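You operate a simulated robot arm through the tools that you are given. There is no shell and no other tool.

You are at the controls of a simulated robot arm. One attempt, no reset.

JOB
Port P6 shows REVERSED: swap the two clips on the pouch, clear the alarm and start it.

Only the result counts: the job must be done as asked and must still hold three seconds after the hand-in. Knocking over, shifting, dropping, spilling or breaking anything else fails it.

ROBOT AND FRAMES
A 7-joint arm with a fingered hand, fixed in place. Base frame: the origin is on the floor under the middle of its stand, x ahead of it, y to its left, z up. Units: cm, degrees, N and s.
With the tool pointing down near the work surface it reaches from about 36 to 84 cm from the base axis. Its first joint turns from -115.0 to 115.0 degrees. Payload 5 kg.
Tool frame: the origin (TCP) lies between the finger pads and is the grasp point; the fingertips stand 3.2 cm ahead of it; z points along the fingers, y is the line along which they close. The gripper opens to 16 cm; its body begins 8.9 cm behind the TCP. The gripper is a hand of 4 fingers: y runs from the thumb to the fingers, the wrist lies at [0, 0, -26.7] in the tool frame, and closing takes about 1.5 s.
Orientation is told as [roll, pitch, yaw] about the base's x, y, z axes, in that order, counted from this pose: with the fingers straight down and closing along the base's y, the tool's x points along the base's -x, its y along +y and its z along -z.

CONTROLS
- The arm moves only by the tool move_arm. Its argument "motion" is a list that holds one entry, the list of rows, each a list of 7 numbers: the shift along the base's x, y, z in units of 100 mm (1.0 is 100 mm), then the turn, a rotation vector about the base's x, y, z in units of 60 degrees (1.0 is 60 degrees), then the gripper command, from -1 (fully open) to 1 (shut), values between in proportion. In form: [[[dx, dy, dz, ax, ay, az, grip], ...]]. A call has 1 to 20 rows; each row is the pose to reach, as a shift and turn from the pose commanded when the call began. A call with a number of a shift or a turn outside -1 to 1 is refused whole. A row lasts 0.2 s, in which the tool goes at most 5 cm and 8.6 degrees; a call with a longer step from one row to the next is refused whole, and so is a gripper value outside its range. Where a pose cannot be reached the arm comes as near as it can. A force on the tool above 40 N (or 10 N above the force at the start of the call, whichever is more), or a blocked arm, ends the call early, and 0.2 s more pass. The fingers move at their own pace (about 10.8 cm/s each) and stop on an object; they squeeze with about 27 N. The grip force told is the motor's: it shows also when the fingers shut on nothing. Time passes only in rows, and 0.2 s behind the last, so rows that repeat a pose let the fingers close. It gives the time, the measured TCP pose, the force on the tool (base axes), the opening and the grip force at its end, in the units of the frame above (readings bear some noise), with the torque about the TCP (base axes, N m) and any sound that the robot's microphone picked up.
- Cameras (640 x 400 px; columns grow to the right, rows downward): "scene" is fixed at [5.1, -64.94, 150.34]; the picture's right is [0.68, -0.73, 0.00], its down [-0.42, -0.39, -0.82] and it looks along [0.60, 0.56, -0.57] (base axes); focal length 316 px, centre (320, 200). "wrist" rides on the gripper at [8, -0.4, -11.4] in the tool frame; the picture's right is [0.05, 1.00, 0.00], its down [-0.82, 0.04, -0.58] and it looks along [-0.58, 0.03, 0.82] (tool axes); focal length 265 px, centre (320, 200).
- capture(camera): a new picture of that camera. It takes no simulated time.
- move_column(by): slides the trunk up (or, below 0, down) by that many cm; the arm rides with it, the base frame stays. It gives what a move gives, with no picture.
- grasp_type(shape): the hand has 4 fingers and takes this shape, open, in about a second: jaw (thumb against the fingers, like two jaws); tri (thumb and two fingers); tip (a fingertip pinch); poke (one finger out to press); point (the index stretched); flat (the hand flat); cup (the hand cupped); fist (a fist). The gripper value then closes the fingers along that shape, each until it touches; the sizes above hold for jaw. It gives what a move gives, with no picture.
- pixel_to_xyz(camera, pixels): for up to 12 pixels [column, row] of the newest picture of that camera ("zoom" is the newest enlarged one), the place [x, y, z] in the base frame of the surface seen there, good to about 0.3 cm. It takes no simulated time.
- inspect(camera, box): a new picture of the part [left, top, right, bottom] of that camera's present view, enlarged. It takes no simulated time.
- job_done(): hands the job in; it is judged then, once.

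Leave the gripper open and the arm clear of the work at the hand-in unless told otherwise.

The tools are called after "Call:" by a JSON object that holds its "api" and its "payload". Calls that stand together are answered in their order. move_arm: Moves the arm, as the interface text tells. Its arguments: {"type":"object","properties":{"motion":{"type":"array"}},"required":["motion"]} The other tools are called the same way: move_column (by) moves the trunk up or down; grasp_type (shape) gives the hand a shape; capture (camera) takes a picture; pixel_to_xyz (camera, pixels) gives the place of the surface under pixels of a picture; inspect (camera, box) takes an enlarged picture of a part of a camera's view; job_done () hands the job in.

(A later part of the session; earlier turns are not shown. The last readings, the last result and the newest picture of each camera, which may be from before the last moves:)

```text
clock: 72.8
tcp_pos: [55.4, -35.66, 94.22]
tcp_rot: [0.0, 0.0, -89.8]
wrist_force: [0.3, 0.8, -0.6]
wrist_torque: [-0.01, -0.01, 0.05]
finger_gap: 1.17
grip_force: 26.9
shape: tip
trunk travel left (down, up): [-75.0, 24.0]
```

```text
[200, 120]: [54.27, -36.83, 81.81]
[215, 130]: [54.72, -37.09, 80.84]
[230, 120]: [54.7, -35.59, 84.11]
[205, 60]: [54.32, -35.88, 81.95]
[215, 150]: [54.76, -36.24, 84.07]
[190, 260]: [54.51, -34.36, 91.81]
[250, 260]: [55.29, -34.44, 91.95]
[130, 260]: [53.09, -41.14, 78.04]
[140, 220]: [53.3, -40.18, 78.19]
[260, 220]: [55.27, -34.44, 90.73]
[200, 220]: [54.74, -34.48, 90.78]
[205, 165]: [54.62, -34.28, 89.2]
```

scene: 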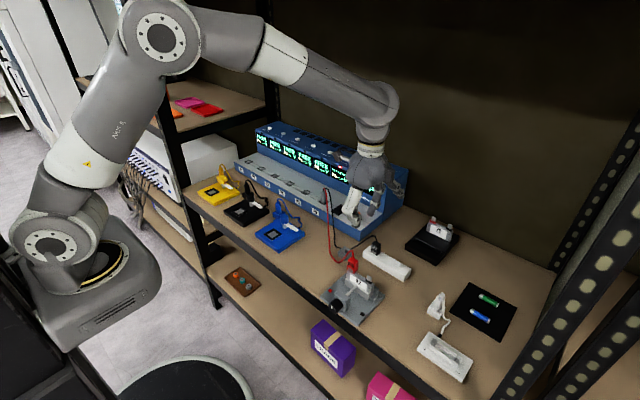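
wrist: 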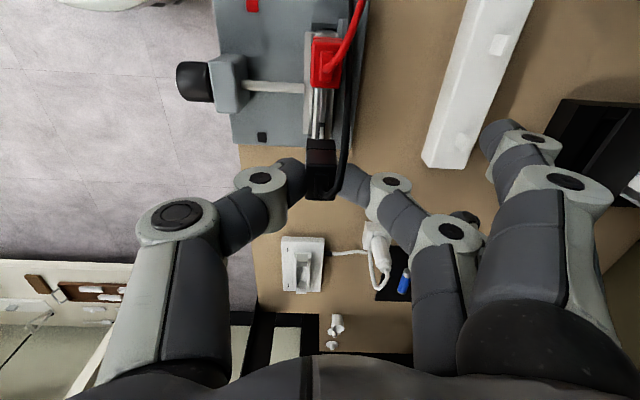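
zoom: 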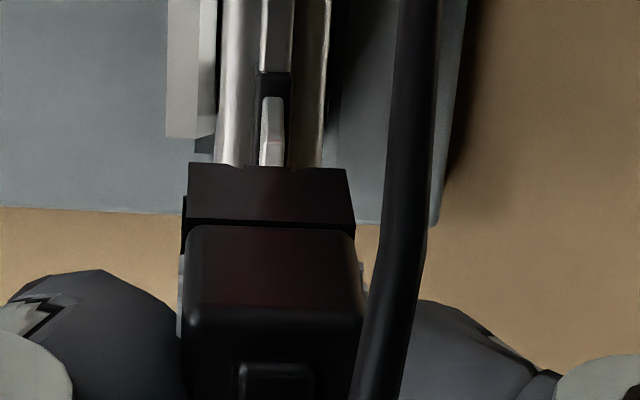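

The clip (y centre −35.62, front face x 54.62) versus the tab (y −35.72, x 55.4): good in x, needs −0.1 in y. Lowering slowly with that correction.

Call:
{"api": "move_arm", "payload": {"motion": [[[0, -0.01, -0.05, 0, 0, 0, 1], [0, -0.01, -0.1, 0, 0, 0, 1], [0, -0.01, -0.15, 0, 0, 0, 1], [0, -0.01, -0.19, 0, 0, 0, 1], [0, -0.01, -0.22, 0, 0, 0, 1], [0, -0.01, -0.25, 0, 0, 0, 1], [0, -0.01, -0.28, 0, 0, 0, 1], [0, -0.01, -0.31, 0, 0, 0, 1], [0, -0.01, -0.34, 0, 0, 0, 1], [0, -0.01, -0.34, 0, 0, 0, 1]]]}}

Call:
{"api": "inspect", "payload": {"camera": "scene", "box": [350, 240, 410, 300]}}

Call:
{"api": "inspect", "payload": {"camera": "wrist", "box": [260, 60, 400, 210]}}

```text
clock: 75.0
tcp_pos: [55.41, -35.78, 90.77]
tcp_rot: [0.1, 0.0, -89.8]
wrist_force: [-0.3, -1.2, 1.7]
wrist_torque: [0.0, 0.0, -0.02]
finger_gap: 1.19
grip_force: 27.2
shape: tip
trunk travel left (down, up): [-75.0, 24.0]
```

```text
6.67 times, centred on (380, 270) of scene
```

zoom: 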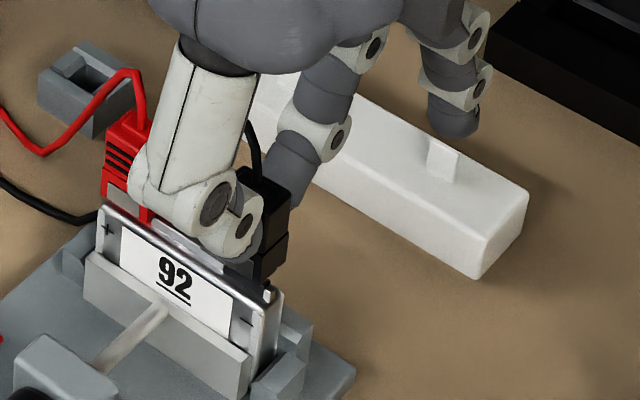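

```text
2.67 times, centred on (330, 135) of wrist
```

zoom: 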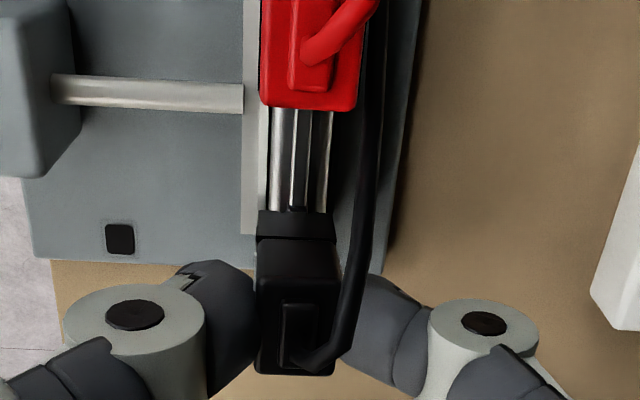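

It's sliding onto the tab with little resistance. Continuing down to the seat.

Call:
{"api": "move_arm", "payload": {"motion": [[[0, 0, -0.015, 0, 0, 0, 1], [0, 0, -0.03, 0, 0, 0, 1], [0, 0, -0.045, 0, 0, 0, 1], [0, 0, -0.055, 0, 0, 0, 1], [0, 0, -0.055, 0, 0, 0, 1]]]}}

Call:
{"api": "inspect", "payload": {"camera": "scene", "box": [320, 130, 420, 200]}}

```text
clock: 76.2
tcp_pos: [55.43, -35.93, 90.19]
tcp_rot: [-0.1, 0.2, -89.8]
wrist_force: [-0.4, 0.0, 0.3]
wrist_torque: [0.01, 0.03, 0.0]
finger_gap: 1.2
grip_force: 27.0
shape: tip
trunk travel left (down, up): [-75.0, 24.0]
```

```text
5.71 times, centred on (370, 165) of scene
```

zoom: 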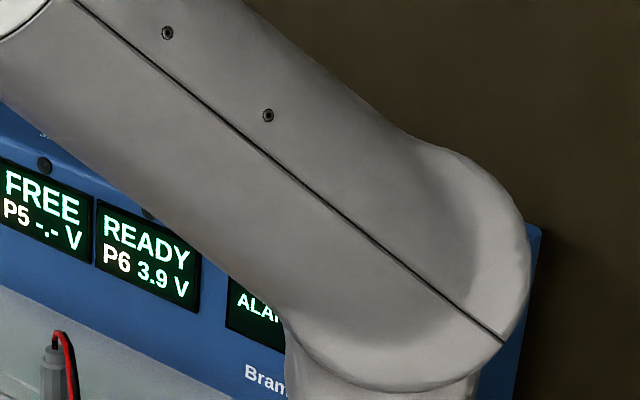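

P6 now reads "READY 3.9 V". I'll press slightly to seat the clip fully.

Call:
{"api": "move_arm", "payload": {"motion": [[[0, 0, -0.01, 0, 0, 0, 1], [0, 0, -0.02, 0, 0, 0, 1], [0, 0, -0.03, 0, 0, 0, 1], [0, 0, -0.03, 0, 0, 0, 1]]]}}

```text
clock: 77.2
tcp_pos: [55.56, -35.88, 89.95]
tcp_rot: [0.1, -0.1, -89.8]
wrist_force: [0.3, -2.7, 12.9]
wrist_torque: [-0.01, 0.03, 0.0]
finger_gap: 1.24
grip_force: 27.2
shape: tip
trunk travel left (down, up): [-75.0, 24.0]
```

Seated (12.9 N). Easing up, opening slowly, then lifting straight up.

Call:
{"api": "move_arm", "payload": {"motion": [[[0, 0, 0.025, 0, 0, 0, 1], [0, 0, 0.03, 0, 0, 0, 0.9], [0, 0, 0.03, 0, 0, 0, 0.8], [0, 0, 0.03, 0, 0, 0, 0.7], [0, 0, 0.03, 0, 0, 0, 0.62], [0, 0, 0.03, 0, 0, 0, 0.62], [0, 0, 0.08, 0, 0, 0, 0.62], [0, 0, 0.16, 0, 0, 0, 0.62], [0, 0, 0.26, 0, 0, 0, 0.62], [0, 0, 0.4, 0, 0, 0, 0.62]]]}}

Call:
{"api": "capture", "payload": {"camera": "wrist"}}

Call:
{"api": "inspect", "payload": {"camera": "scene", "box": [330, 220, 420, 300]}}

```text
clock: 79.4
tcp_pos: [55.37, -35.93, 94.1]
tcp_rot: [0.0, 0.0, -89.8]
wrist_force: [-0.1, -0.3, 0.1]
wrist_torque: [-0.01, -0.03, 0.01]
finger_gap: 3.01
grip_force: 0.0
shape: tip
trunk travel left (down, up): [-75.0, 24.0]
```

```text
taken
```

wrist: 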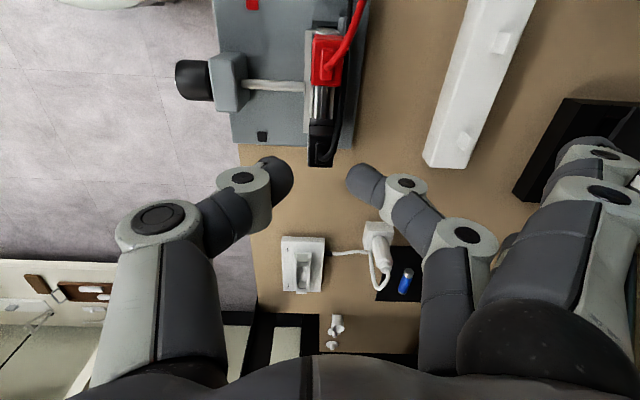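

```text
5.00 times, centred on (375, 260) of scene
```

zoom: 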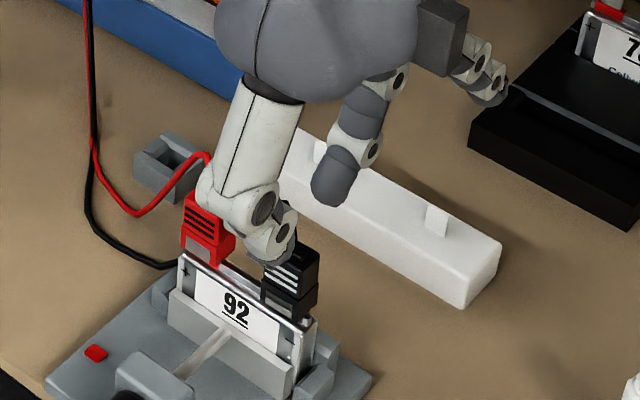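

Both clips are on: red on "+", black on "−". Rising 9 cm, then turning the hand back in two halves.

Call:
{"api": "move_arm", "payload": {"motion": [[[0, 0, 0.15, 0, 0, 0, 0.6], [0, 0, 0.3, 0, 0, 0, 0.6], [0, 0, 0.45, 0, 0, 0, 0.6], [0, 0, 0.6, 0, 0, 0, 0.6], [0, 0, 0.75, 0, 0, 0, 0.6], [0, 0, 0.9, 0, 0, 0, 0.6], [0, 0, 0.9, 0, 0, 0.1, 0.6], [0, 0, 0.9, 0, 0, 0.2, 0.6], [0, 0, 0.9, 0, 0, 0.3, 0.6], [0, 0, 0.9, 0, 0, 0.4, 0.6], [0, 0, 0.9, 0, 0, 0.5, 0.6], [0, 0, 0.9, 0, 0, 0.6, 0.6], [0, 0, 0.9, 0, 0, 0.7, 0.6], [0, 0, 0.9, 0, 0, 0.75, 0.6], [0, 0, 0.9, 0, 0, 0.75, 0.6]]]}}

Call:
{"api": "inspect", "payload": {"camera": "scene", "box": [320, 220, 420, 300]}}

```text
clock: 82.6
tcp_pos: [55.47, -36.01, 102.97]
tcp_rot: [-0.1, 0.1, -44.7]
wrist_force: [-0.3, 0.2, 0.1]
wrist_torque: [0.0, -0.02, 0.01]
finger_gap: 3.16
grip_force: 0.1
shape: tip
trunk travel left (down, up): [-75.0, 24.0]
```

```text
5.00 times, centred on (370, 260) of scene
```

zoom: 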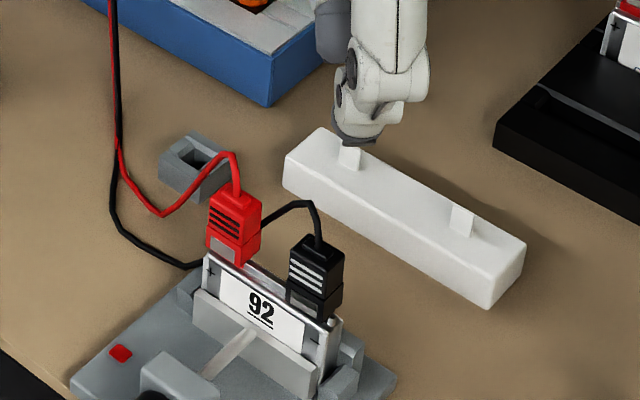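

Both clips sit square on their tabs. Second half of the turn, moving +y 10 cm toward the cycler's buttons.

Call:
{"api": "move_arm", "payload": {"motion": [[[0, 0, 0, 0, 0, 0.1, 0.6], [0, 0.1, 0, 0, 0, 0.2, 0.6], [0, 0.25, 0, 0, 0, 0.3, 0.6], [0, 0.4, 0, 0, 0, 0.4, 0.6], [0, 0.55, 0, 0, 0, 0.5, 0.6], [0, 0.7, 0, 0, 0, 0.6, 0.6], [0, 0.85, 0, 0, 0, 0.7, 0.6], [0, 1.0, 0, 0, 0, 0.75, 0.6], [0, 1.0, 0, 0, 0, 0.75, 0.6]]]}}

Call:
{"api": "move_arm", "payload": {"motion": [[[0, 0.2, 0, 0, 0, 0, 0.6], [0, 0.4, 0, 0, 0, 0, 0.6], [0, 0.6, 0, 0, 0, 0, 0.6], [0, 0.8, 0, 0, 0, 0, 0.6], [0, 1.0, 0, 0, 0, 0, 0.6], [0, 1.0, 0, 0, 0, 0, 0.6]]]}}

Call:
{"api": "capture", "payload": {"camera": "scene"}}

```text
clock: 84.6
tcp_pos: [55.58, -25.71, 102.95]
tcp_rot: [-0.1, 0.0, 0.2]
wrist_force: [-0.4, -0.4, 0.4]
wrist_torque: [-0.01, -0.01, 0.0]
finger_gap: 3.15
grip_force: 0.0
shape: tip
trunk travel left (down, up): [-75.0, 24.0]
```

```text
clock: 86.0
tcp_pos: [55.5, -15.94, 102.97]
tcp_rot: [-0.1, 0.0, 0.1]
wrist_force: [-0.6, -0.2, -0.5]
wrist_torque: [0.02, -0.02, -0.04]
finger_gap: 3.14
grip_force: 0.1
shape: tip
trunk travel left (down, up): [-75.0, 24.0]
```

```text
taken
```

scene: 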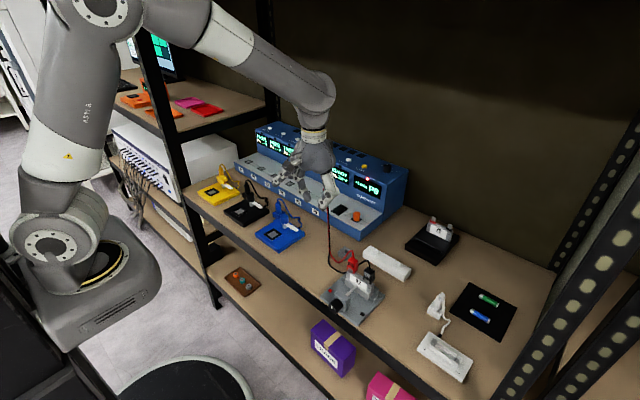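

Here in free space I'll switch to the "poke" shape and see which finger extends and where its tip is.

Call:
{"api": "grasp_type", "payload": {"shape": "poke"}}

Call:
{"api": "capture", "payload": {"camera": "wrist"}}

Call:
{"api": "inspect", "payload": {"camera": "scene", "box": [250, 100, 390, 240]}}

```text
clock: 86.9
tcp_pos: [55.36, -15.91, 102.97]
tcp_rot: [-0.1, 0.1, 0.2]
wrist_force: [-0.3, -0.3, -0.5]
wrist_torque: [0.01, -0.01, 0.01]
finger_gap: 0.0
grip_force: 0.1
shape: poke
trunk travel left (down, up): [-75.0, 24.0]
```

```text
taken
```

wrist: 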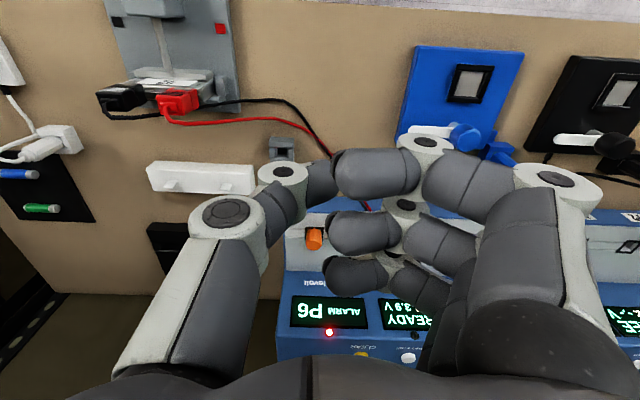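

```text
2.86 times, centred on (320, 170) of scene
```

zoom: 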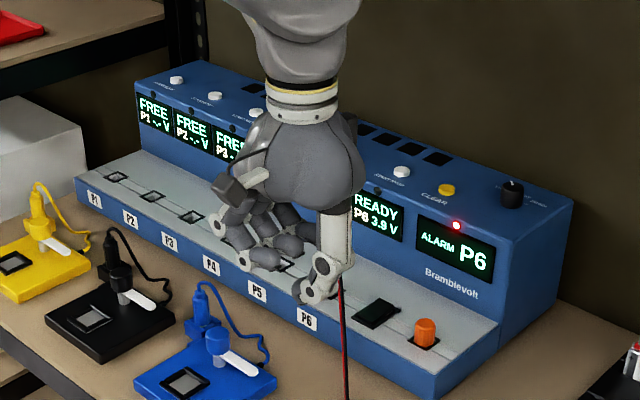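

The fingers look curled, perhaps still following the last gripper value. I'll hold with the gripper command at open (−1) and look again.

Call:
{"api": "move_arm", "payload": {"motion": [[[0, 0, 0, 0, 0, 0, -1], [0, 0, 0, 0, 0, 0, -1], [0, 0, 0, 0, 0, 0, -1], [0, 0, 0, 0, 0, 0, -1], [0, 0, 0, 0, 0, 0, -1], [0, 0, 0, 0, 0, 0, -1]]]}}

Call:
{"api": "capture", "payload": {"camera": "wrist"}}

Call:
{"api": "inspect", "payload": {"camera": "scene", "box": [250, 100, 390, 240]}}

```text
clock: 88.3
tcp_pos: [55.39, -15.9, 102.88]
tcp_rot: [-0.1, 0.0, 0.2]
wrist_force: [-0.1, 0.2, 0.7]
wrist_torque: [-0.07, -0.01, -0.04]
finger_gap: 0.02
grip_force: 0.0
shape: poke
trunk travel left (down, up): [-75.0, 24.0]
```

```text
taken
```

wrist: 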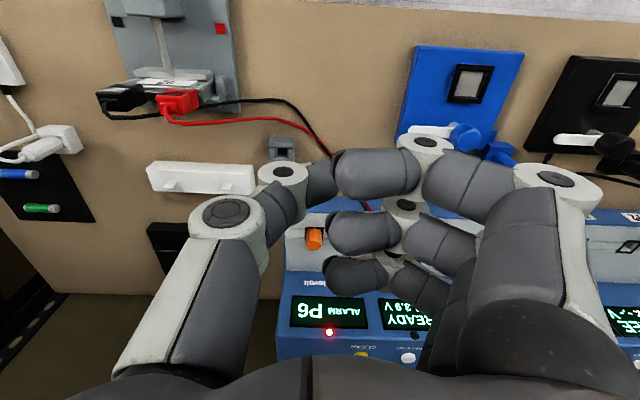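

```text
2.86 times, centred on (320, 170) of scene
```

zoom: 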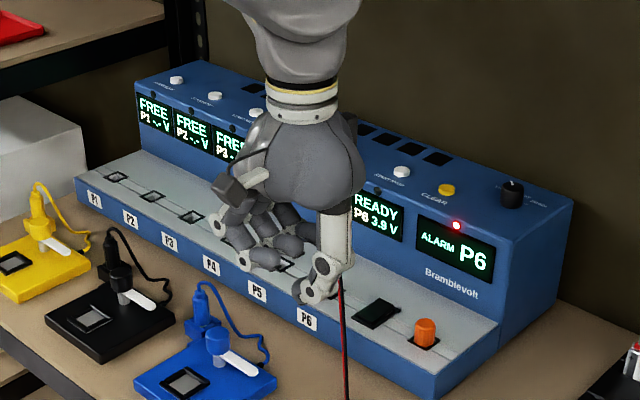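

In "poke" all fingers stay tucked near the thumb. I'll try "point" instead (index stretched).

Call:
{"api": "grasp_type", "payload": {"shape": "point"}}

Call:
{"api": "capture", "payload": {"camera": "wrist"}}

Call:
{"api": "inspect", "payload": {"camera": "scene", "box": [250, 100, 390, 240]}}

```text
clock: 89.2
tcp_pos: [55.45, -15.96, 103.04]
tcp_rot: [0.0, 0.0, 0.2]
wrist_force: [0.7, 0.4, -0.5]
wrist_torque: [-0.02, -0.02, 0.01]
finger_gap: 15.23
grip_force: 0.1
shape: point
trunk travel left (down, up): [-75.0, 24.0]
```

```text
taken
```

wrist: 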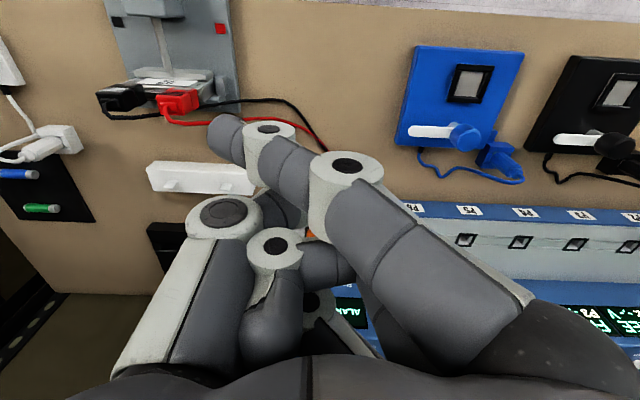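

```text
2.86 times, centred on (320, 170) of scene
```

zoom: 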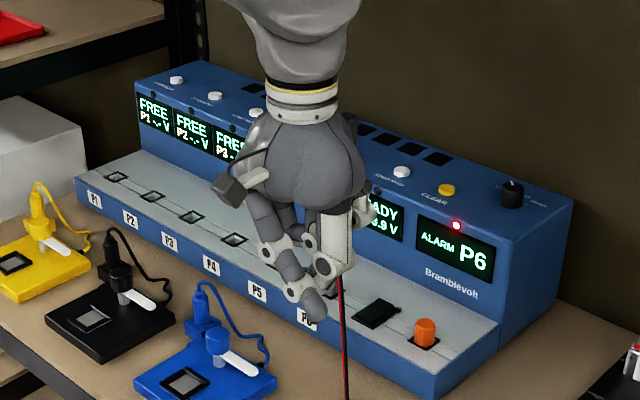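

In "point" the index stretches out past the others. I'll measure its tip in both views.

Call:
{"api": "pixel_to_xyz", "payload": {"camera": "wrist", "pixels": [[215, 130], [222, 120], [225, 145], [235, 160], [240, 130], [270, 128], [345, 165], [210, 140], [215, 150], [225, 212], [275, 245]]}}

Call:
{"api": "pixel_to_xyz", "payload": {"camera": "zoom", "pixels": [[318, 305], [318, 318], [310, 300], [322, 315], [292, 290], [328, 268], [345, 255], [315, 312], [270, 245], [300, 310]]}}

Call:
{"api": "inspect", "payload": {"camera": "scene", "box": [320, 160, 380, 220]}}

```text
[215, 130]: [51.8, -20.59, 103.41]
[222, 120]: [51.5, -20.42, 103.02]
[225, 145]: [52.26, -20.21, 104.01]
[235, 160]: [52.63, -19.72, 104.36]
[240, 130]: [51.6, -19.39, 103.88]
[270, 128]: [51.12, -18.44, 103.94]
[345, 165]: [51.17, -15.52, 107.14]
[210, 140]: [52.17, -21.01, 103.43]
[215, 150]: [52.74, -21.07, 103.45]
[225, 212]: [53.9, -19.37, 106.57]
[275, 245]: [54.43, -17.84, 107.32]
```

```text
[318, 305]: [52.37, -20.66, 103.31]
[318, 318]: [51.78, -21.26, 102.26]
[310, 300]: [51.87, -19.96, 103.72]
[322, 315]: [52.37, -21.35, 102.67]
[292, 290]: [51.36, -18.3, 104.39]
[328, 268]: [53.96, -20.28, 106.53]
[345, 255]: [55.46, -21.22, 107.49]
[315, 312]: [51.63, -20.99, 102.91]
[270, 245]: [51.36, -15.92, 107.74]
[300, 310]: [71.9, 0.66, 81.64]
```

```text
6.67 times, centred on (350, 190) of scene
```

zoom: 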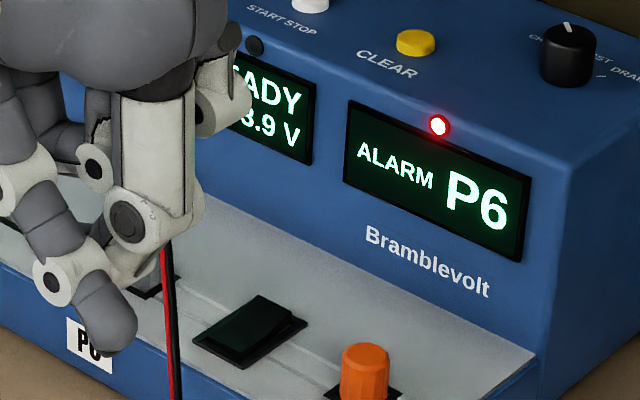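

The index tip is at about tool (+3.3, −5.2, +1.0) and is the lowest part of the hand by some 3 cm, so I'll press with it. I'll rise 5 cm and tilt the hand 40° forward so it can reach the buttons at x≈90.

Call:
{"api": "move_arm", "payload": {"motion": [[[0, 0, 0.15, 0, 0, 0, -1], [0, 0, 0.3, 0, -0.1, 0, -1], [0, 0, 0.45, 0, -0.2, 0, -1], [0, 0, 0.5, 0, -0.3, 0, -1], [0, 0, 0.5, 0, -0.4, 0, -1], [0, 0, 0.5, 0, -0.5, 0, -1], [0, 0, 0.5, 0, -0.6, 0, -1], [0, 0, 0.5, 0, -0.667, 0, -1], [0, 0, 0.5, 0, -0.667, 0, -1]]]}}

Call:
{"api": "move_arm", "payload": {"motion": [[[0.15, 0.1, 0, 0, 0, 0, -1], [0.3, 0.25, 0, 0, 0, 0, -1], [0.45, 0.4, 0, 0, 0, 0, -1], [0.6, 0.55, 0, 0, 0, 0, -1], [0.75, 0.7, 0, 0, 0, 0, -1], [0.9, 0.85, 0, 0, 0, 0, -1], [1.0, 1.0, 0, 0, 0, 0, -1], [1.0, 1.0, 0, 0, 0, 0, -1]]]}}

Call:
{"api": "capture", "payload": {"camera": "scene"}}

Call:
{"api": "capture", "payload": {"camera": "wrist"}}

```text
clock: 91.2
tcp_pos: [55.41, -15.93, 107.76]
tcp_rot: [-0.2, -38.6, 0.2]
wrist_force: [-0.4, -0.2, 1.6]
wrist_torque: [0.01, -0.02, -0.02]
finger_gap: 15.24
grip_force: 0.0
shape: point
trunk travel left (down, up): [-75.0, 24.0]
```

```text
clock: 93.0
tcp_pos: [65.36, -5.98, 107.98]
tcp_rot: [-0.2, -40.0, 0.2]
wrist_force: [-0.1, -0.2, -0.9]
wrist_torque: [0.0, -0.03, -0.02]
finger_gap: 15.25
grip_force: 0.0
shape: point
trunk travel left (down, up): [-75.0, 24.0]
```

```text
taken
```

scene: 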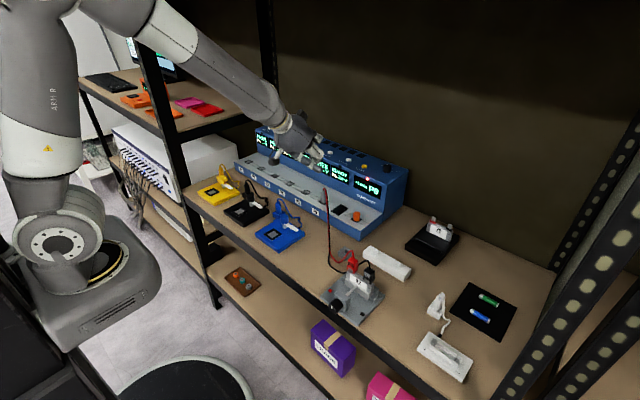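

```text
taken
```

wrist: 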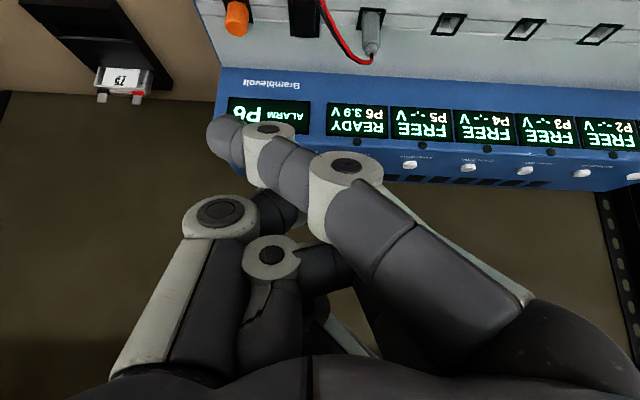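

Stable. Going further forward: +10 cm in x, +3 cm in y.

Call:
{"api": "move_arm", "payload": {"motion": [[[0.15, 0.05, 0, 0, 0, 0, -1], [0.3, 0.1, 0, 0, 0, 0, -1], [0.45, 0.15, 0, 0, 0, 0, -1], [0.6, 0.2, 0, 0, 0, 0, -1], [0.75, 0.25, 0, 0, 0, 0, -1], [0.9, 0.3, 0, 0, 0, 0, -1], [1.0, 0.3, 0, 0, 0, 0, -1], [1.0, 0.3, 0, 0, 0, 0, -1]]]}}

Call:
{"api": "capture", "payload": {"camera": "wrist"}}

Call:
{"api": "inspect", "payload": {"camera": "scene", "box": [270, 80, 430, 230]}}

```text
clock: 94.8
tcp_pos: [75.43, -2.87, 107.91]
tcp_rot: [-0.2, -39.8, 0.3]
wrist_force: [-0.9, 0.2, -0.1]
wrist_torque: [-0.01, -0.02, -0.02]
finger_gap: 15.24
grip_force: 0.0
shape: point
trunk travel left (down, up): [-75.0, 24.0]
```

```text
taken
```

wrist: 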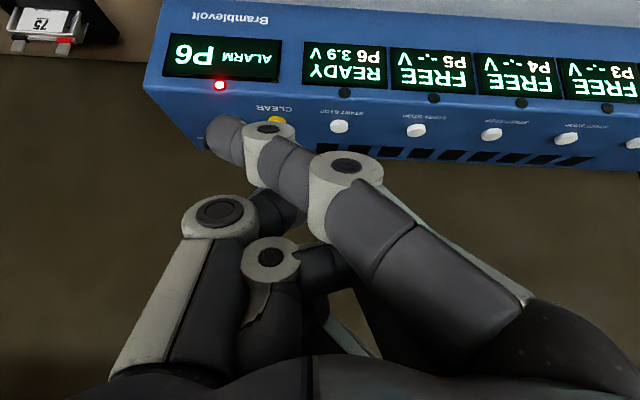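

```text
2.67 times, centred on (350, 155) of scene
```

zoom: 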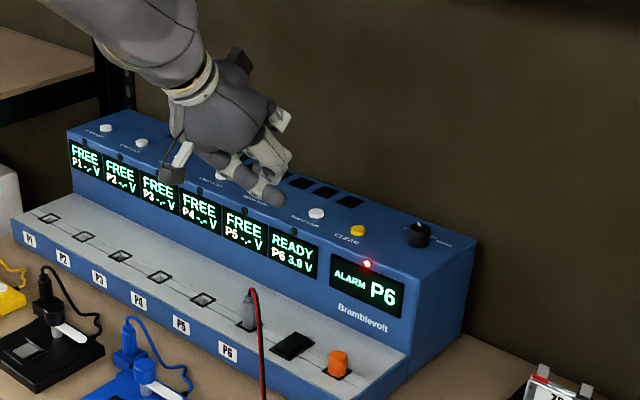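

Both buttons are in view: START P6 at zoom (317,214) and CLEAR at (358,230). The index tip is at (270,196). Measuring them.

Call:
{"api": "pixel_to_xyz", "payload": {"camera": "zoom", "pixels": [[317, 212], [317, 216], [312, 213], [322, 214], [358, 228], [353, 229], [363, 231], [358, 233], [270, 198], [265, 195], [275, 203], [340, 225]]}}

Call:
{"api": "inspect", "payload": {"camera": "wrist", "box": [180, 80, 360, 180]}}

Call:
{"api": "pixel_to_xyz", "payload": {"camera": "zoom", "pixels": [[350, 145], [340, 155], [575, 165], [560, 170], [590, 165], [140, 170], [175, 150], [150, 230], [130, 190], [200, 230], [210, 170], [120, 175]]}}

```text
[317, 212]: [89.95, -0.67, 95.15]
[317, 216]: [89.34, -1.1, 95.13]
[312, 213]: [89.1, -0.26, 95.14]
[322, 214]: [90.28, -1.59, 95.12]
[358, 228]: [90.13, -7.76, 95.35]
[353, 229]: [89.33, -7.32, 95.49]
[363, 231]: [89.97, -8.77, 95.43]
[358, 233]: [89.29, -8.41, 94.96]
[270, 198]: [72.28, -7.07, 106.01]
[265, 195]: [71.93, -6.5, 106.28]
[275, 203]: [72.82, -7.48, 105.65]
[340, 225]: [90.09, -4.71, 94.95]
```

```text
3.56 times, centred on (270, 130) of wrist
```

zoom: 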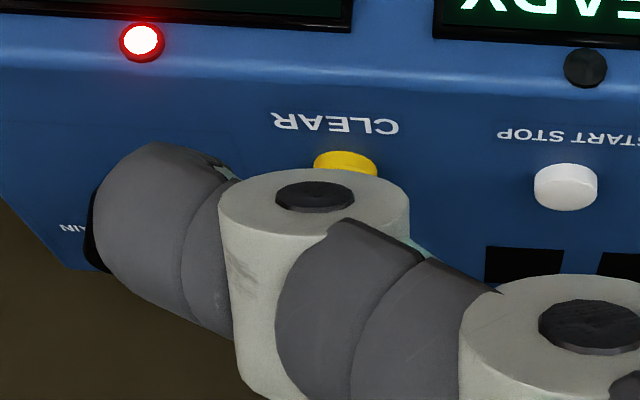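

```text
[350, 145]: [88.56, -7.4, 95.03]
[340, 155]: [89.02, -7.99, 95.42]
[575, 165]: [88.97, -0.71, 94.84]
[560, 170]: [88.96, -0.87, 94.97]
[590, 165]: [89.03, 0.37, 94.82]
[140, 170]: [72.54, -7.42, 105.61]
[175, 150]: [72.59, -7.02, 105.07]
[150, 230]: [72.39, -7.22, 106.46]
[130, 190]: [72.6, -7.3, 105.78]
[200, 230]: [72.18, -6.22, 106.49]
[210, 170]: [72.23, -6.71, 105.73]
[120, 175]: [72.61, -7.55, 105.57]
```

Call:
{"api": "pixel_to_xyz", "payload": {"camera": "zoom", "pixels": [[100, 205], [103, 240], [108, 165], [150, 148], [100, 220], [115, 270], [125, 155], [190, 155]]}}

Call:
{"api": "inspect", "payload": {"camera": "scene", "box": [290, 130, 350, 180]}}

Call:
{"api": "pixel_to_xyz", "payload": {"camera": "zoom", "pixels": [[260, 330], [270, 345], [290, 355], [310, 350], [325, 340], [330, 320], [300, 330], [280, 310], [240, 290], [220, 300], [190, 290], [310, 300]]}}

```text
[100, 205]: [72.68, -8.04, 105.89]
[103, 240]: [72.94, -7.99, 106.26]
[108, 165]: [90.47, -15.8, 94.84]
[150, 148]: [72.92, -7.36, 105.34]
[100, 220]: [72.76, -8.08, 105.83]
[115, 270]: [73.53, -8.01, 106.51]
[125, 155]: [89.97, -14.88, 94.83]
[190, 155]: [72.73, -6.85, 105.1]
```

```text
8.00 times, centred on (320, 155) of scene
```

zoom: 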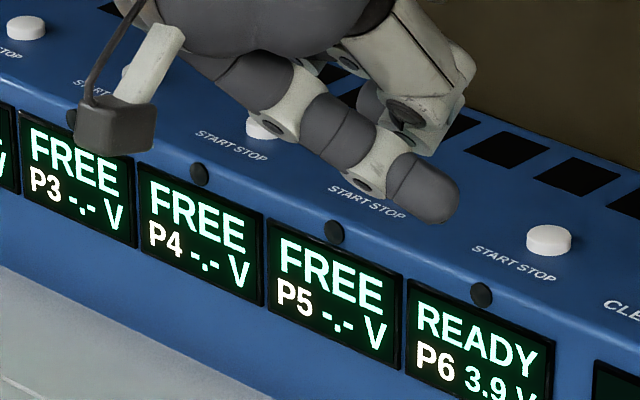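

```text
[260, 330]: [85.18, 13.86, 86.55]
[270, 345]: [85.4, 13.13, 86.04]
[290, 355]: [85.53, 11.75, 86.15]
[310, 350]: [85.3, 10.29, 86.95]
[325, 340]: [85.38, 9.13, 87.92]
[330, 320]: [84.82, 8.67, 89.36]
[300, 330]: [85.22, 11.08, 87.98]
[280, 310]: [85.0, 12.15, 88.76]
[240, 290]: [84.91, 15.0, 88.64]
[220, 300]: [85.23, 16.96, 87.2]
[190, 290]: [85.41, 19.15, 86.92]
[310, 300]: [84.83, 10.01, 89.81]
```

Call:
{"api": "pixel_to_xyz", "payload": {"camera": "zoom", "pixels": [[455, 195], [435, 218], [420, 212], [430, 190], [445, 212], [410, 160], [400, 200], [375, 170], [548, 232], [548, 240], [530, 240], [565, 240]]}}

```text
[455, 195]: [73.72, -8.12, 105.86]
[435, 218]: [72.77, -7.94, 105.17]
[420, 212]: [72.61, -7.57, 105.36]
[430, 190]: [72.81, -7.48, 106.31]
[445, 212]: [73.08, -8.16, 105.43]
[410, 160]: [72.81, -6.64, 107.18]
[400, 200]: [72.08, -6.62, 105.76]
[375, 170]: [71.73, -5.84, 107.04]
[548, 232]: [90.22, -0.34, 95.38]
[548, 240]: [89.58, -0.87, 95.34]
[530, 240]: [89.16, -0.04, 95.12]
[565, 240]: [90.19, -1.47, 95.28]
```

The index pressing point is at about TCP + (−2.25, −4.7, −2.9). The CLEAR button top is at about (89.7, −8.05, 95.4). Moving forward 10 cm first at this height.

Call:
{"api": "move_arm", "payload": {"motion": [[[0.15, 0, 0, 0, 0, 0, -1], [0.3, 0, 0, 0, 0, 0, -1], [0.45, 0, 0, 0, 0, 0, -1], [0.6, -0.01, 0, 0, 0, 0, -1], [0.75, -0.02, 0, 0, 0, 0, -1], [0.9, -0.03, 0, 0, 0, 0, -1], [1.0, -0.04, 0, 0, 0, 0, -1], [1.0, -0.04, 0, 0, 0, 0, -1]]]}}

Call:
{"api": "capture", "payload": {"camera": "scene"}}

Call:
{"api": "capture", "payload": {"camera": "wrist"}}

```text
clock: 96.6
tcp_pos: [85.47, -3.23, 107.98]
tcp_rot: [-0.2, -40.0, 0.3]
wrist_force: [-0.5, 0.3, 1.2]
wrist_torque: [0.01, 0.01, -0.01]
finger_gap: 15.24
grip_force: 0.1
shape: point
trunk travel left (down, up): [-75.0, 24.0]
```

```text
taken
```

scene: 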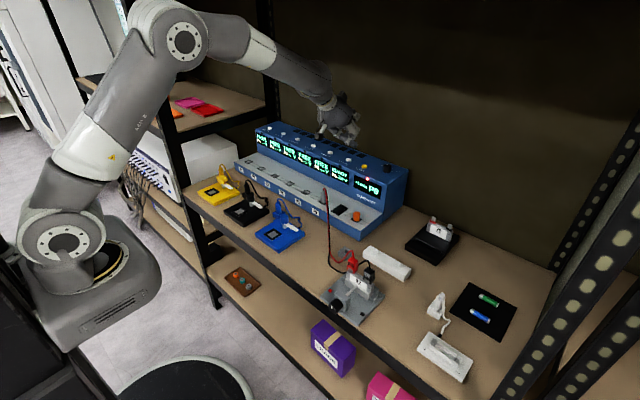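

```text
taken
```

wrist: 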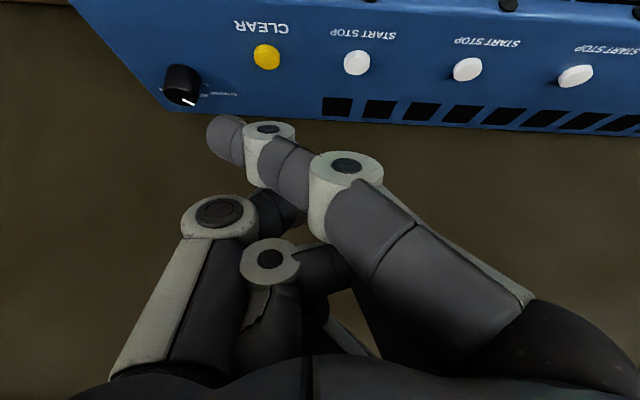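

Stable, and the buttons are ahead of the finger. Moving another +6.45 in x, then down 6 cm to hover above CLEAR.

Call:
{"api": "move_arm", "payload": {"motion": [[[0.15, 0, 0, 0, 0, 0, -1], [0.3, 0, 0, 0, 0, 0, -1], [0.45, 0, -0.1, 0, 0, 0, -1], [0.6, -0.01, -0.2, 0, 0, 0, -1], [0.645, -0.015, -0.35, 0, 0, 0, -1], [0.645, -0.015, -0.5, 0, 0, 0, -1], [0.645, -0.015, -0.62, 0, 0, 0, -1], [0.645, -0.015, -0.62, 0, 0, 0, -1]]]}}

Call:
{"api": "inspect", "payload": {"camera": "wrist", "box": [160, 40, 400, 200]}}

Call:
{"api": "inspect", "payload": {"camera": "scene", "box": [320, 110, 410, 200]}}

```text
clock: 98.4
tcp_pos: [91.89, -3.45, 101.76]
tcp_rot: [-0.2, -40.0, 0.2]
wrist_force: [-0.2, -0.4, 0.1]
wrist_torque: [0.02, 0.01, 0.02]
finger_gap: 15.25
grip_force: 0.0
shape: point
trunk travel left (down, up): [-75.0, 24.0]
```

```text
2.50 times, centred on (280, 120) of wrist
```

zoom: 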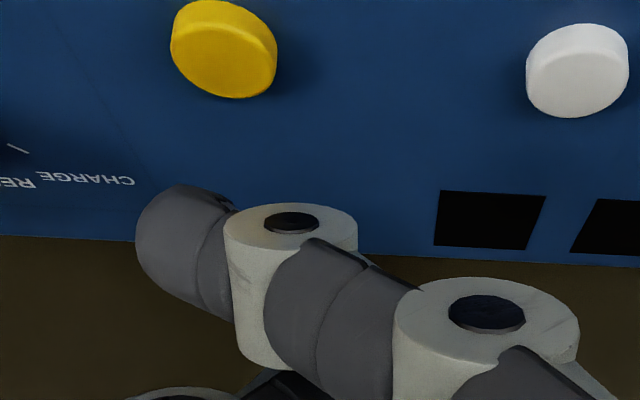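

```text
4.44 times, centred on (365, 155) of scene
```

zoom: 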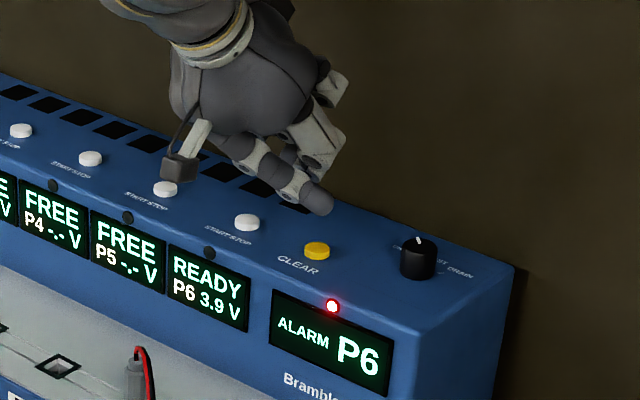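

Hovering. I'll measure the fingertip and the CLEAR button from this pose.

Call:
{"api": "pixel_to_xyz", "payload": {"camera": "zoom", "pixels": [[318, 213], [325, 213], [330, 205], [310, 208], [318, 200], [317, 246], [310, 248], [325, 248], [317, 256], [247, 218], [240, 220], [254, 221]]}}

Call:
{"api": "inspect", "payload": {"camera": "wrist", "box": [160, 20, 320, 160]}}

Call:
{"api": "pixel_to_xyz", "payload": {"camera": "zoom", "pixels": [[260, 110], [230, 115], [290, 100], [260, 85], [200, 320], [190, 330], [230, 300], [195, 350], [260, 320], [170, 330]]}}

```text
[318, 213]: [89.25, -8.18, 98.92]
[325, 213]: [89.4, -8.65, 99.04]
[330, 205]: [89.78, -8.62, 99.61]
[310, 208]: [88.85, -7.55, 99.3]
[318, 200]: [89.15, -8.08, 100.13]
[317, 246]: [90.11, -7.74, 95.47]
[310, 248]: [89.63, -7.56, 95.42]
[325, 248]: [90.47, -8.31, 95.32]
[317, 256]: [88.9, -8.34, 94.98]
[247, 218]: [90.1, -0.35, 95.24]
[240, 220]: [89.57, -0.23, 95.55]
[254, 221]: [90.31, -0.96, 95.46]
```

```text
2.86 times, centred on (240, 90) of wrist
```

zoom: 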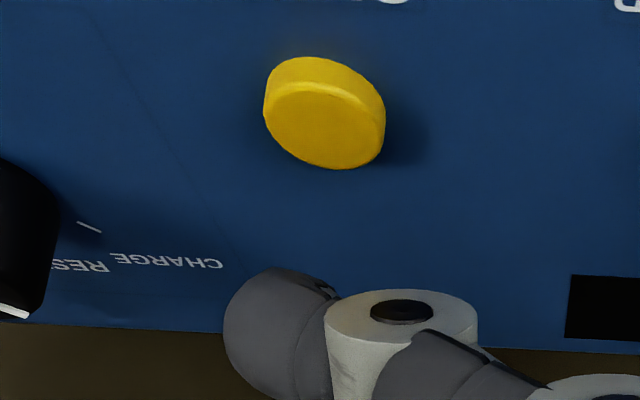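

```text
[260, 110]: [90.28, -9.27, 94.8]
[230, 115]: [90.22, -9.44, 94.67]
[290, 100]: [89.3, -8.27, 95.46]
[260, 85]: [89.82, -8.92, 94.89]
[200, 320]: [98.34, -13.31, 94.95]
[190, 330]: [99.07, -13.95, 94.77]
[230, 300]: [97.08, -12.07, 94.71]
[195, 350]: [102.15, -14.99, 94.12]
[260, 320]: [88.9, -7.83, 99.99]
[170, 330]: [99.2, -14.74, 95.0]
```

The fingertip's low point is about (89.5, −8.1, 98.8), and CLEAR is at (89.9, −7.95, 95.4). Lowering 3 cm with a small +0.25 correction in x.

Call:
{"api": "move_arm", "payload": {"motion": [[[0.02, 0.01, -0.1, 0, 0, 0, -1], [0.025, 0.01, -0.2, 0, 0, 0, -1], [0.025, 0.01, -0.3, 0, 0, 0, -1], [0.025, 0.01, -0.3, 0, 0, 0, -1]]]}}

Call:
{"api": "inspect", "payload": {"camera": "wrist", "box": [160, 40, 320, 180]}}

Call:
{"api": "inspect", "payload": {"camera": "scene", "box": [340, 130, 400, 190]}}

```text
clock: 99.4
tcp_pos: [92.14, -3.23, 98.77]
tcp_rot: [-0.2, -40.0, 0.3]
wrist_force: [-0.1, 1.4, 2.2]
wrist_torque: [-0.1, 0.03, 0.01]
finger_gap: 15.2
grip_force: 0.0
shape: point
trunk travel left (down, up): [-75.0, 24.0]
heard: click
```

```text
2.86 times, centred on (240, 110) of wrist
```

zoom: 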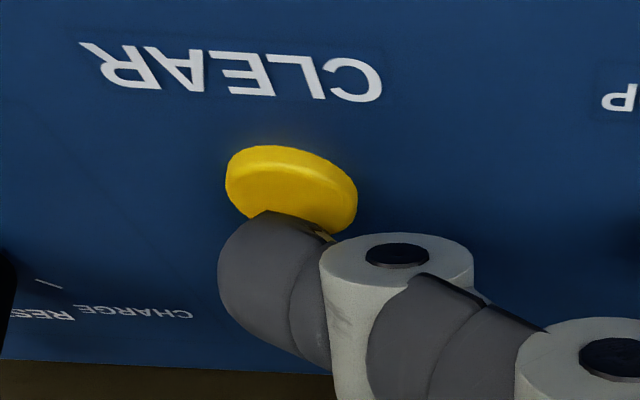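

```text
6.67 times, centred on (370, 160) of scene
```

zoom: 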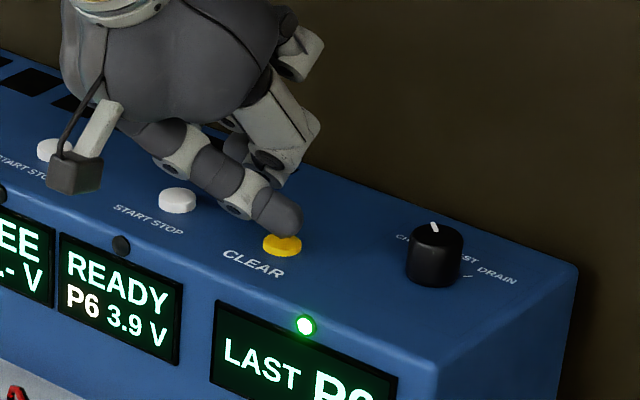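

A click: the alarm panel now shows a green light and "LAST P6", so the alarm is cleared. Rising 3 cm and moving +7.1 cm in y, over the P6 START button.

Call:
{"api": "move_arm", "payload": {"motion": [[[0, 0, 0.1, 0, 0, 0, -1], [0, 0, 0.2, 0, 0, 0, -1], [0, 0, 0.3, 0, 0, 0, -1], [0, 0.15, 0.3, 0, 0, 0, -1], [0, 0.3, 0.3, 0, 0, 0, -1], [0, 0.45, 0.3, 0, 0, 0, -1], [0, 0.6, 0.3, 0, 0, 0, -1], [0, 0.71, 0.3, 0, 0, 0, -1], [0, 0.71, 0.3, 0, 0, 0, -1]]]}}

Call:
{"api": "inspect", "payload": {"camera": "wrist", "box": [160, 20, 320, 160]}}

Call:
{"api": "inspect", "payload": {"camera": "scene", "box": [310, 120, 410, 210]}}

```text
clock: 101.4
tcp_pos: [92.26, 3.83, 101.7]
tcp_rot: [-0.3, -40.0, 0.3]
wrist_force: [-0.1, 0.4, 0.1]
wrist_torque: [0.02, 0.04, -0.01]
finger_gap: 15.24
grip_force: 0.0
shape: point
trunk travel left (down, up): [-75.0, 24.0]
```

```text
2.86 times, centred on (240, 90) of wrist
```

zoom: 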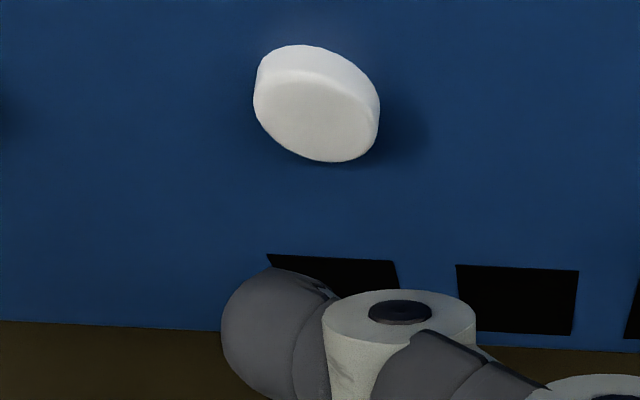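

```text
4.44 times, centred on (360, 165) of scene
```

zoom: 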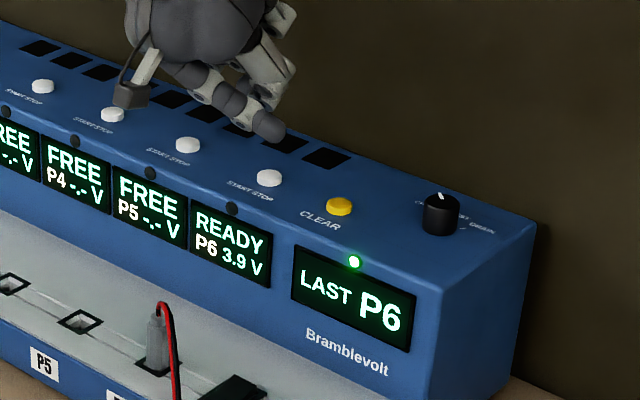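

The START P6 button is in the same place relative to the finger as CLEAR was. Pressing down 3 cm, once.

Call:
{"api": "move_arm", "payload": {"motion": [[[0, 0, -0.1, 0, 0, 0, -1], [0, 0, -0.2, 0, 0, 0, -1], [0, 0, -0.27, 0, 0, 0, -1], [0, 0, -0.3, 0, 0, 0, -1], [0, 0, -0.3, 0, 0, 0, -1]]]}}

Call:
{"api": "inspect", "payload": {"camera": "scene", "box": [310, 120, 410, 210]}}

```text
clock: 102.6
tcp_pos: [92.17, 3.87, 98.66]
tcp_rot: [-0.2, -40.0, 0.3]
wrist_force: [0.6, 1.3, 1.9]
wrist_torque: [-0.06, 0.03, -0.01]
finger_gap: 15.22
grip_force: 0.1
shape: point
trunk travel left (down, up): [-75.0, 24.0]
heard: click
```

```text
4.44 times, centred on (360, 165) of scene
```

zoom: 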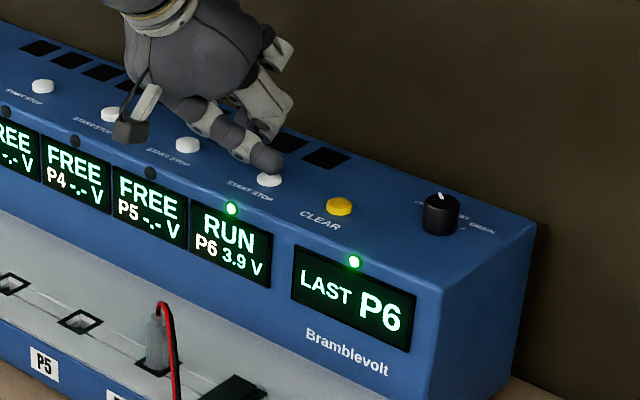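

A click, and P6 shows "RUN 3.9 V" with a green light. Lifting straight off, then backing away.

Call:
{"api": "move_arm", "payload": {"motion": [[[0, 0, 0.1, 0, 0, 0, -1], [0, 0, 0.25, 0, 0, 0, -1], [0, 0, 0.4, 0, 0, 0, -1], [0, 0, 0.6, 0, 0, 0, -1], [0, 0, 0.8, 0, 0, 0, -1], [-0.15, 0, 0.9, 0, 0, 0, -1], [-0.35, 0, 0.9, 0, 0, 0, -1], [-0.55, 0, 0.9, 0, 0, 0, -1], [-0.75, 0, 0.9, 0, 0, 0, -1], [-0.95, 0, 0.9, 0, 0, 0, -1], [-0.95, 0, 0.9, 0, 0, 0, -1]]]}}

Call:
{"api": "move_arm", "payload": {"motion": [[[-0.2, 0, 0, 0, 0, 0, -1], [-0.4, 0, 0, 0, 0, 0, -1], [-0.6, 0, 0, 0, 0, 0, -1], [-0.8, 0, 0, 0, 0, 0, -1], [-1.0, 0, 0, 0, 0, 0, -1], [-1.0, 0, 0, 0, 0, 0, -1]]]}}

Call:
{"api": "capture", "payload": {"camera": "scene"}}

```text
clock: 105.0
tcp_pos: [82.69, 3.81, 107.69]
tcp_rot: [-0.2, -40.0, 0.1]
wrist_force: [-0.6, -0.1, 0.5]
wrist_torque: [0.03, -0.03, 0.0]
finger_gap: 15.25
grip_force: 0.1
shape: point
trunk travel left (down, up): [-75.0, 24.0]
```

```text
clock: 106.4
tcp_pos: [72.66, 3.79, 107.72]
tcp_rot: [-0.2, -40.0, 0.1]
wrist_force: [0.4, -0.2, 0.5]
wrist_torque: [-0.02, 0.01, -0.02]
finger_gap: 15.23
grip_force: 0.1
shape: point
trunk travel left (down, up): [-75.0, 24.0]
```

```text
taken
```

scene: 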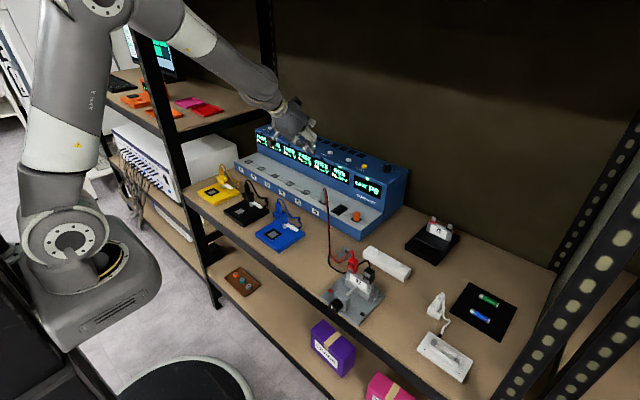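

Another 12 cm back, then I'll set the hand to the open "jaw" shape in free space.

Call:
{"api": "move_arm", "payload": {"motion": [[[-0.2, 0, 0, 0, 0, 0, -1], [-0.4, 0, 0, 0, 0, 0, -1], [-0.6, 0, 0, 0, 0, 0, -1], [-0.8, 0, 0, 0, 0, 0, -1], [-1.0, 0, 0, 0, 0, 0, -1], [-1.0, 0, 0, 0, 0.1, 0, -1], [-1.0, 0, 0, 0, 0.2, 0, -1], [-1.0, 0, 0, 0, 0.3, 0, -1], [-1.0, 0, 0, 0, 0.4, 0, -1], [-1.0, 0, 0, 0, 0.5, 0, -1], [-1.0, 0, 0, 0, 0.6, 0, -1], [-1.0, 0, 0, 0, 0.667, 0, -1], [-1.0, 0, 0, 0, 0.667, 0, -1]]]}}

Call:
{"api": "grasp_type", "payload": {"shape": "jaw"}}

Call:
{"api": "capture", "payload": {"camera": "scene"}}

Call:
{"api": "inspect", "payload": {"camera": "scene", "box": [310, 130, 410, 210]}}

Call:
{"api": "inspect", "payload": {"camera": "scene", "box": [320, 230, 420, 310]}}

Call:
{"api": "inspect", "payload": {"camera": "scene", "box": [60, 60, 260, 220]}}

```text
clock: 109.2
tcp_pos: [62.62, 3.77, 107.7]
tcp_rot: [-0.1, 0.1, 0.2]
wrist_force: [0.1, -0.5, 1.0]
wrist_torque: [-0.01, -0.01, 0.04]
finger_gap: 15.22
grip_force: 0.1
shape: point
trunk travel left (down, up): [-75.0, 24.0]
```

```text
clock: 110.1
tcp_pos: [62.68, 3.75, 107.69]
tcp_rot: [-0.1, 0.1, 0.2]
wrist_force: [-0.5, 0.1, 0.0]
wrist_torque: [0.0, -0.02, 0.01]
finger_gap: 15.98
grip_force: 0.0
shape: jaw
trunk travel left (down, up): [-75.0, 24.0]
```

```text
taken
```

scene: 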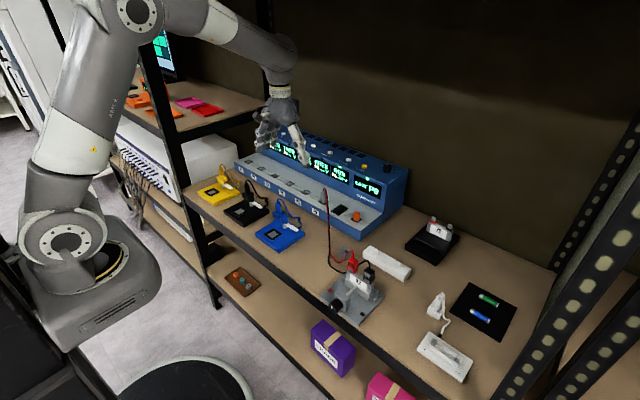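

```text
5.00 times, centred on (360, 170) of scene
```

zoom: 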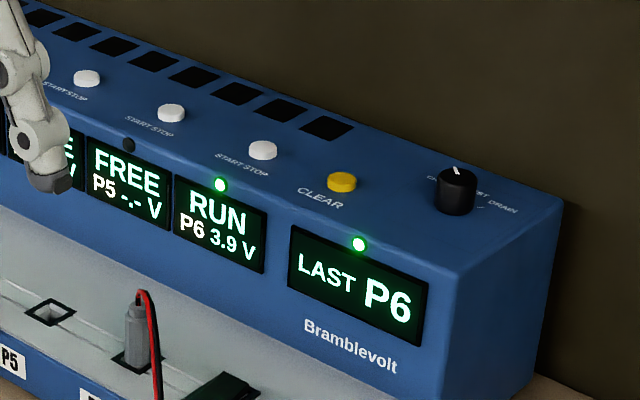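

```text
5.00 times, centred on (370, 270) of scene
```

zoom: 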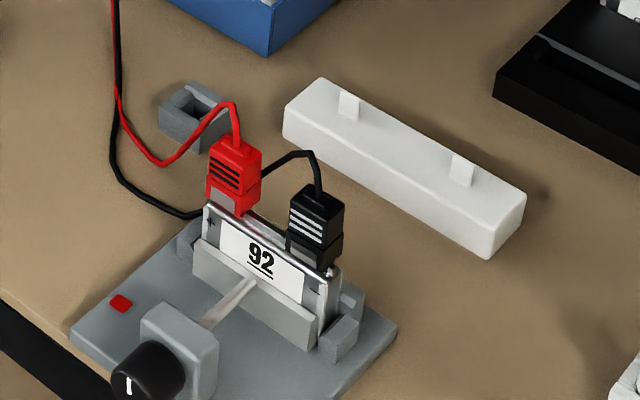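

```text
2.50 times, centred on (160, 140) of scene
```

zoom: 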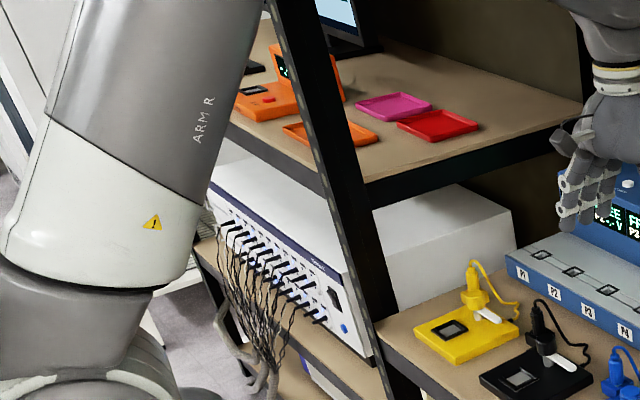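

P6 shows RUN, the alarm is cleared, both clips are seated in swapped places, and everything else looks as it did at the start. I'll back the open hand off a little further and check the pegs and fixture one last time.

Call:
{"api": "move_arm", "payload": {"motion": [[[-0.15, 0, 0, 0, 0, 0, -1], [-0.3, 0, 0, 0, 0, 0, -1], [-0.45, 0, 0, 0, 0, 0, -1], [-0.6, 0, 0, 0, 0, 0, -1], [-0.6, 0, 0, 0, 0, 0, -1], [-0.6, 0, 0, 0, 0, 0, -1]]]}}

Call:
{"api": "inspect", "payload": {"camera": "scene", "box": [345, 230, 425, 290]}}

Call:
{"api": "pixel_to_xyz", "payload": {"camera": "zoom", "pixels": [[255, 125], [405, 208], [220, 110], [480, 260], [180, 160]]}}

Call:
{"api": "inspect", "payload": {"camera": "scene", "box": [230, 110, 420, 240]}}

```text
clock: 111.5
tcp_pos: [56.79, 3.79, 107.77]
tcp_rot: [-0.1, 0.0, 0.2]
wrist_force: [0.2, -0.2, -0.3]
wrist_torque: [-0.04, 0.01, 0.0]
finger_gap: 16.0
grip_force: 0.0
shape: jaw
trunk travel left (down, up): [-75.0, 24.0]
```

```text
6.67 times, centred on (385, 260) of scene
```

zoom: 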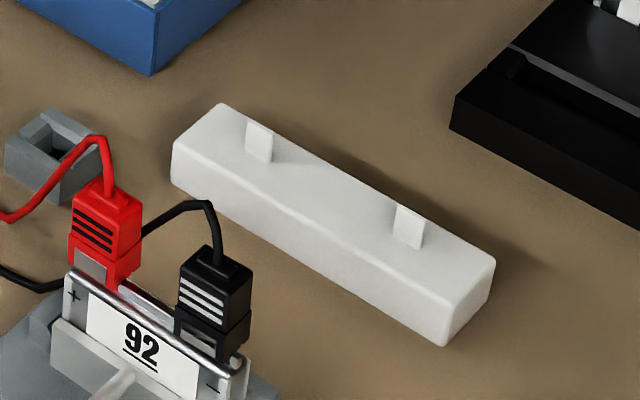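

```text
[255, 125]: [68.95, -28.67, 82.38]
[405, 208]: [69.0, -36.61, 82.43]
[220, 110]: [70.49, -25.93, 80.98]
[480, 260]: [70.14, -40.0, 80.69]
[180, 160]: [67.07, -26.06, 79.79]
```

```text
3.08 times, centred on (325, 175) of scene
```

zoom: 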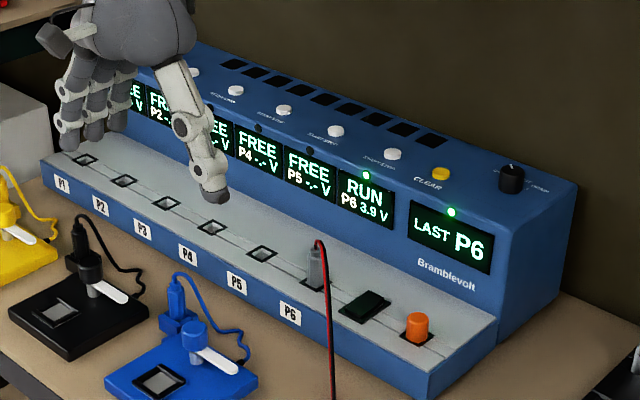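

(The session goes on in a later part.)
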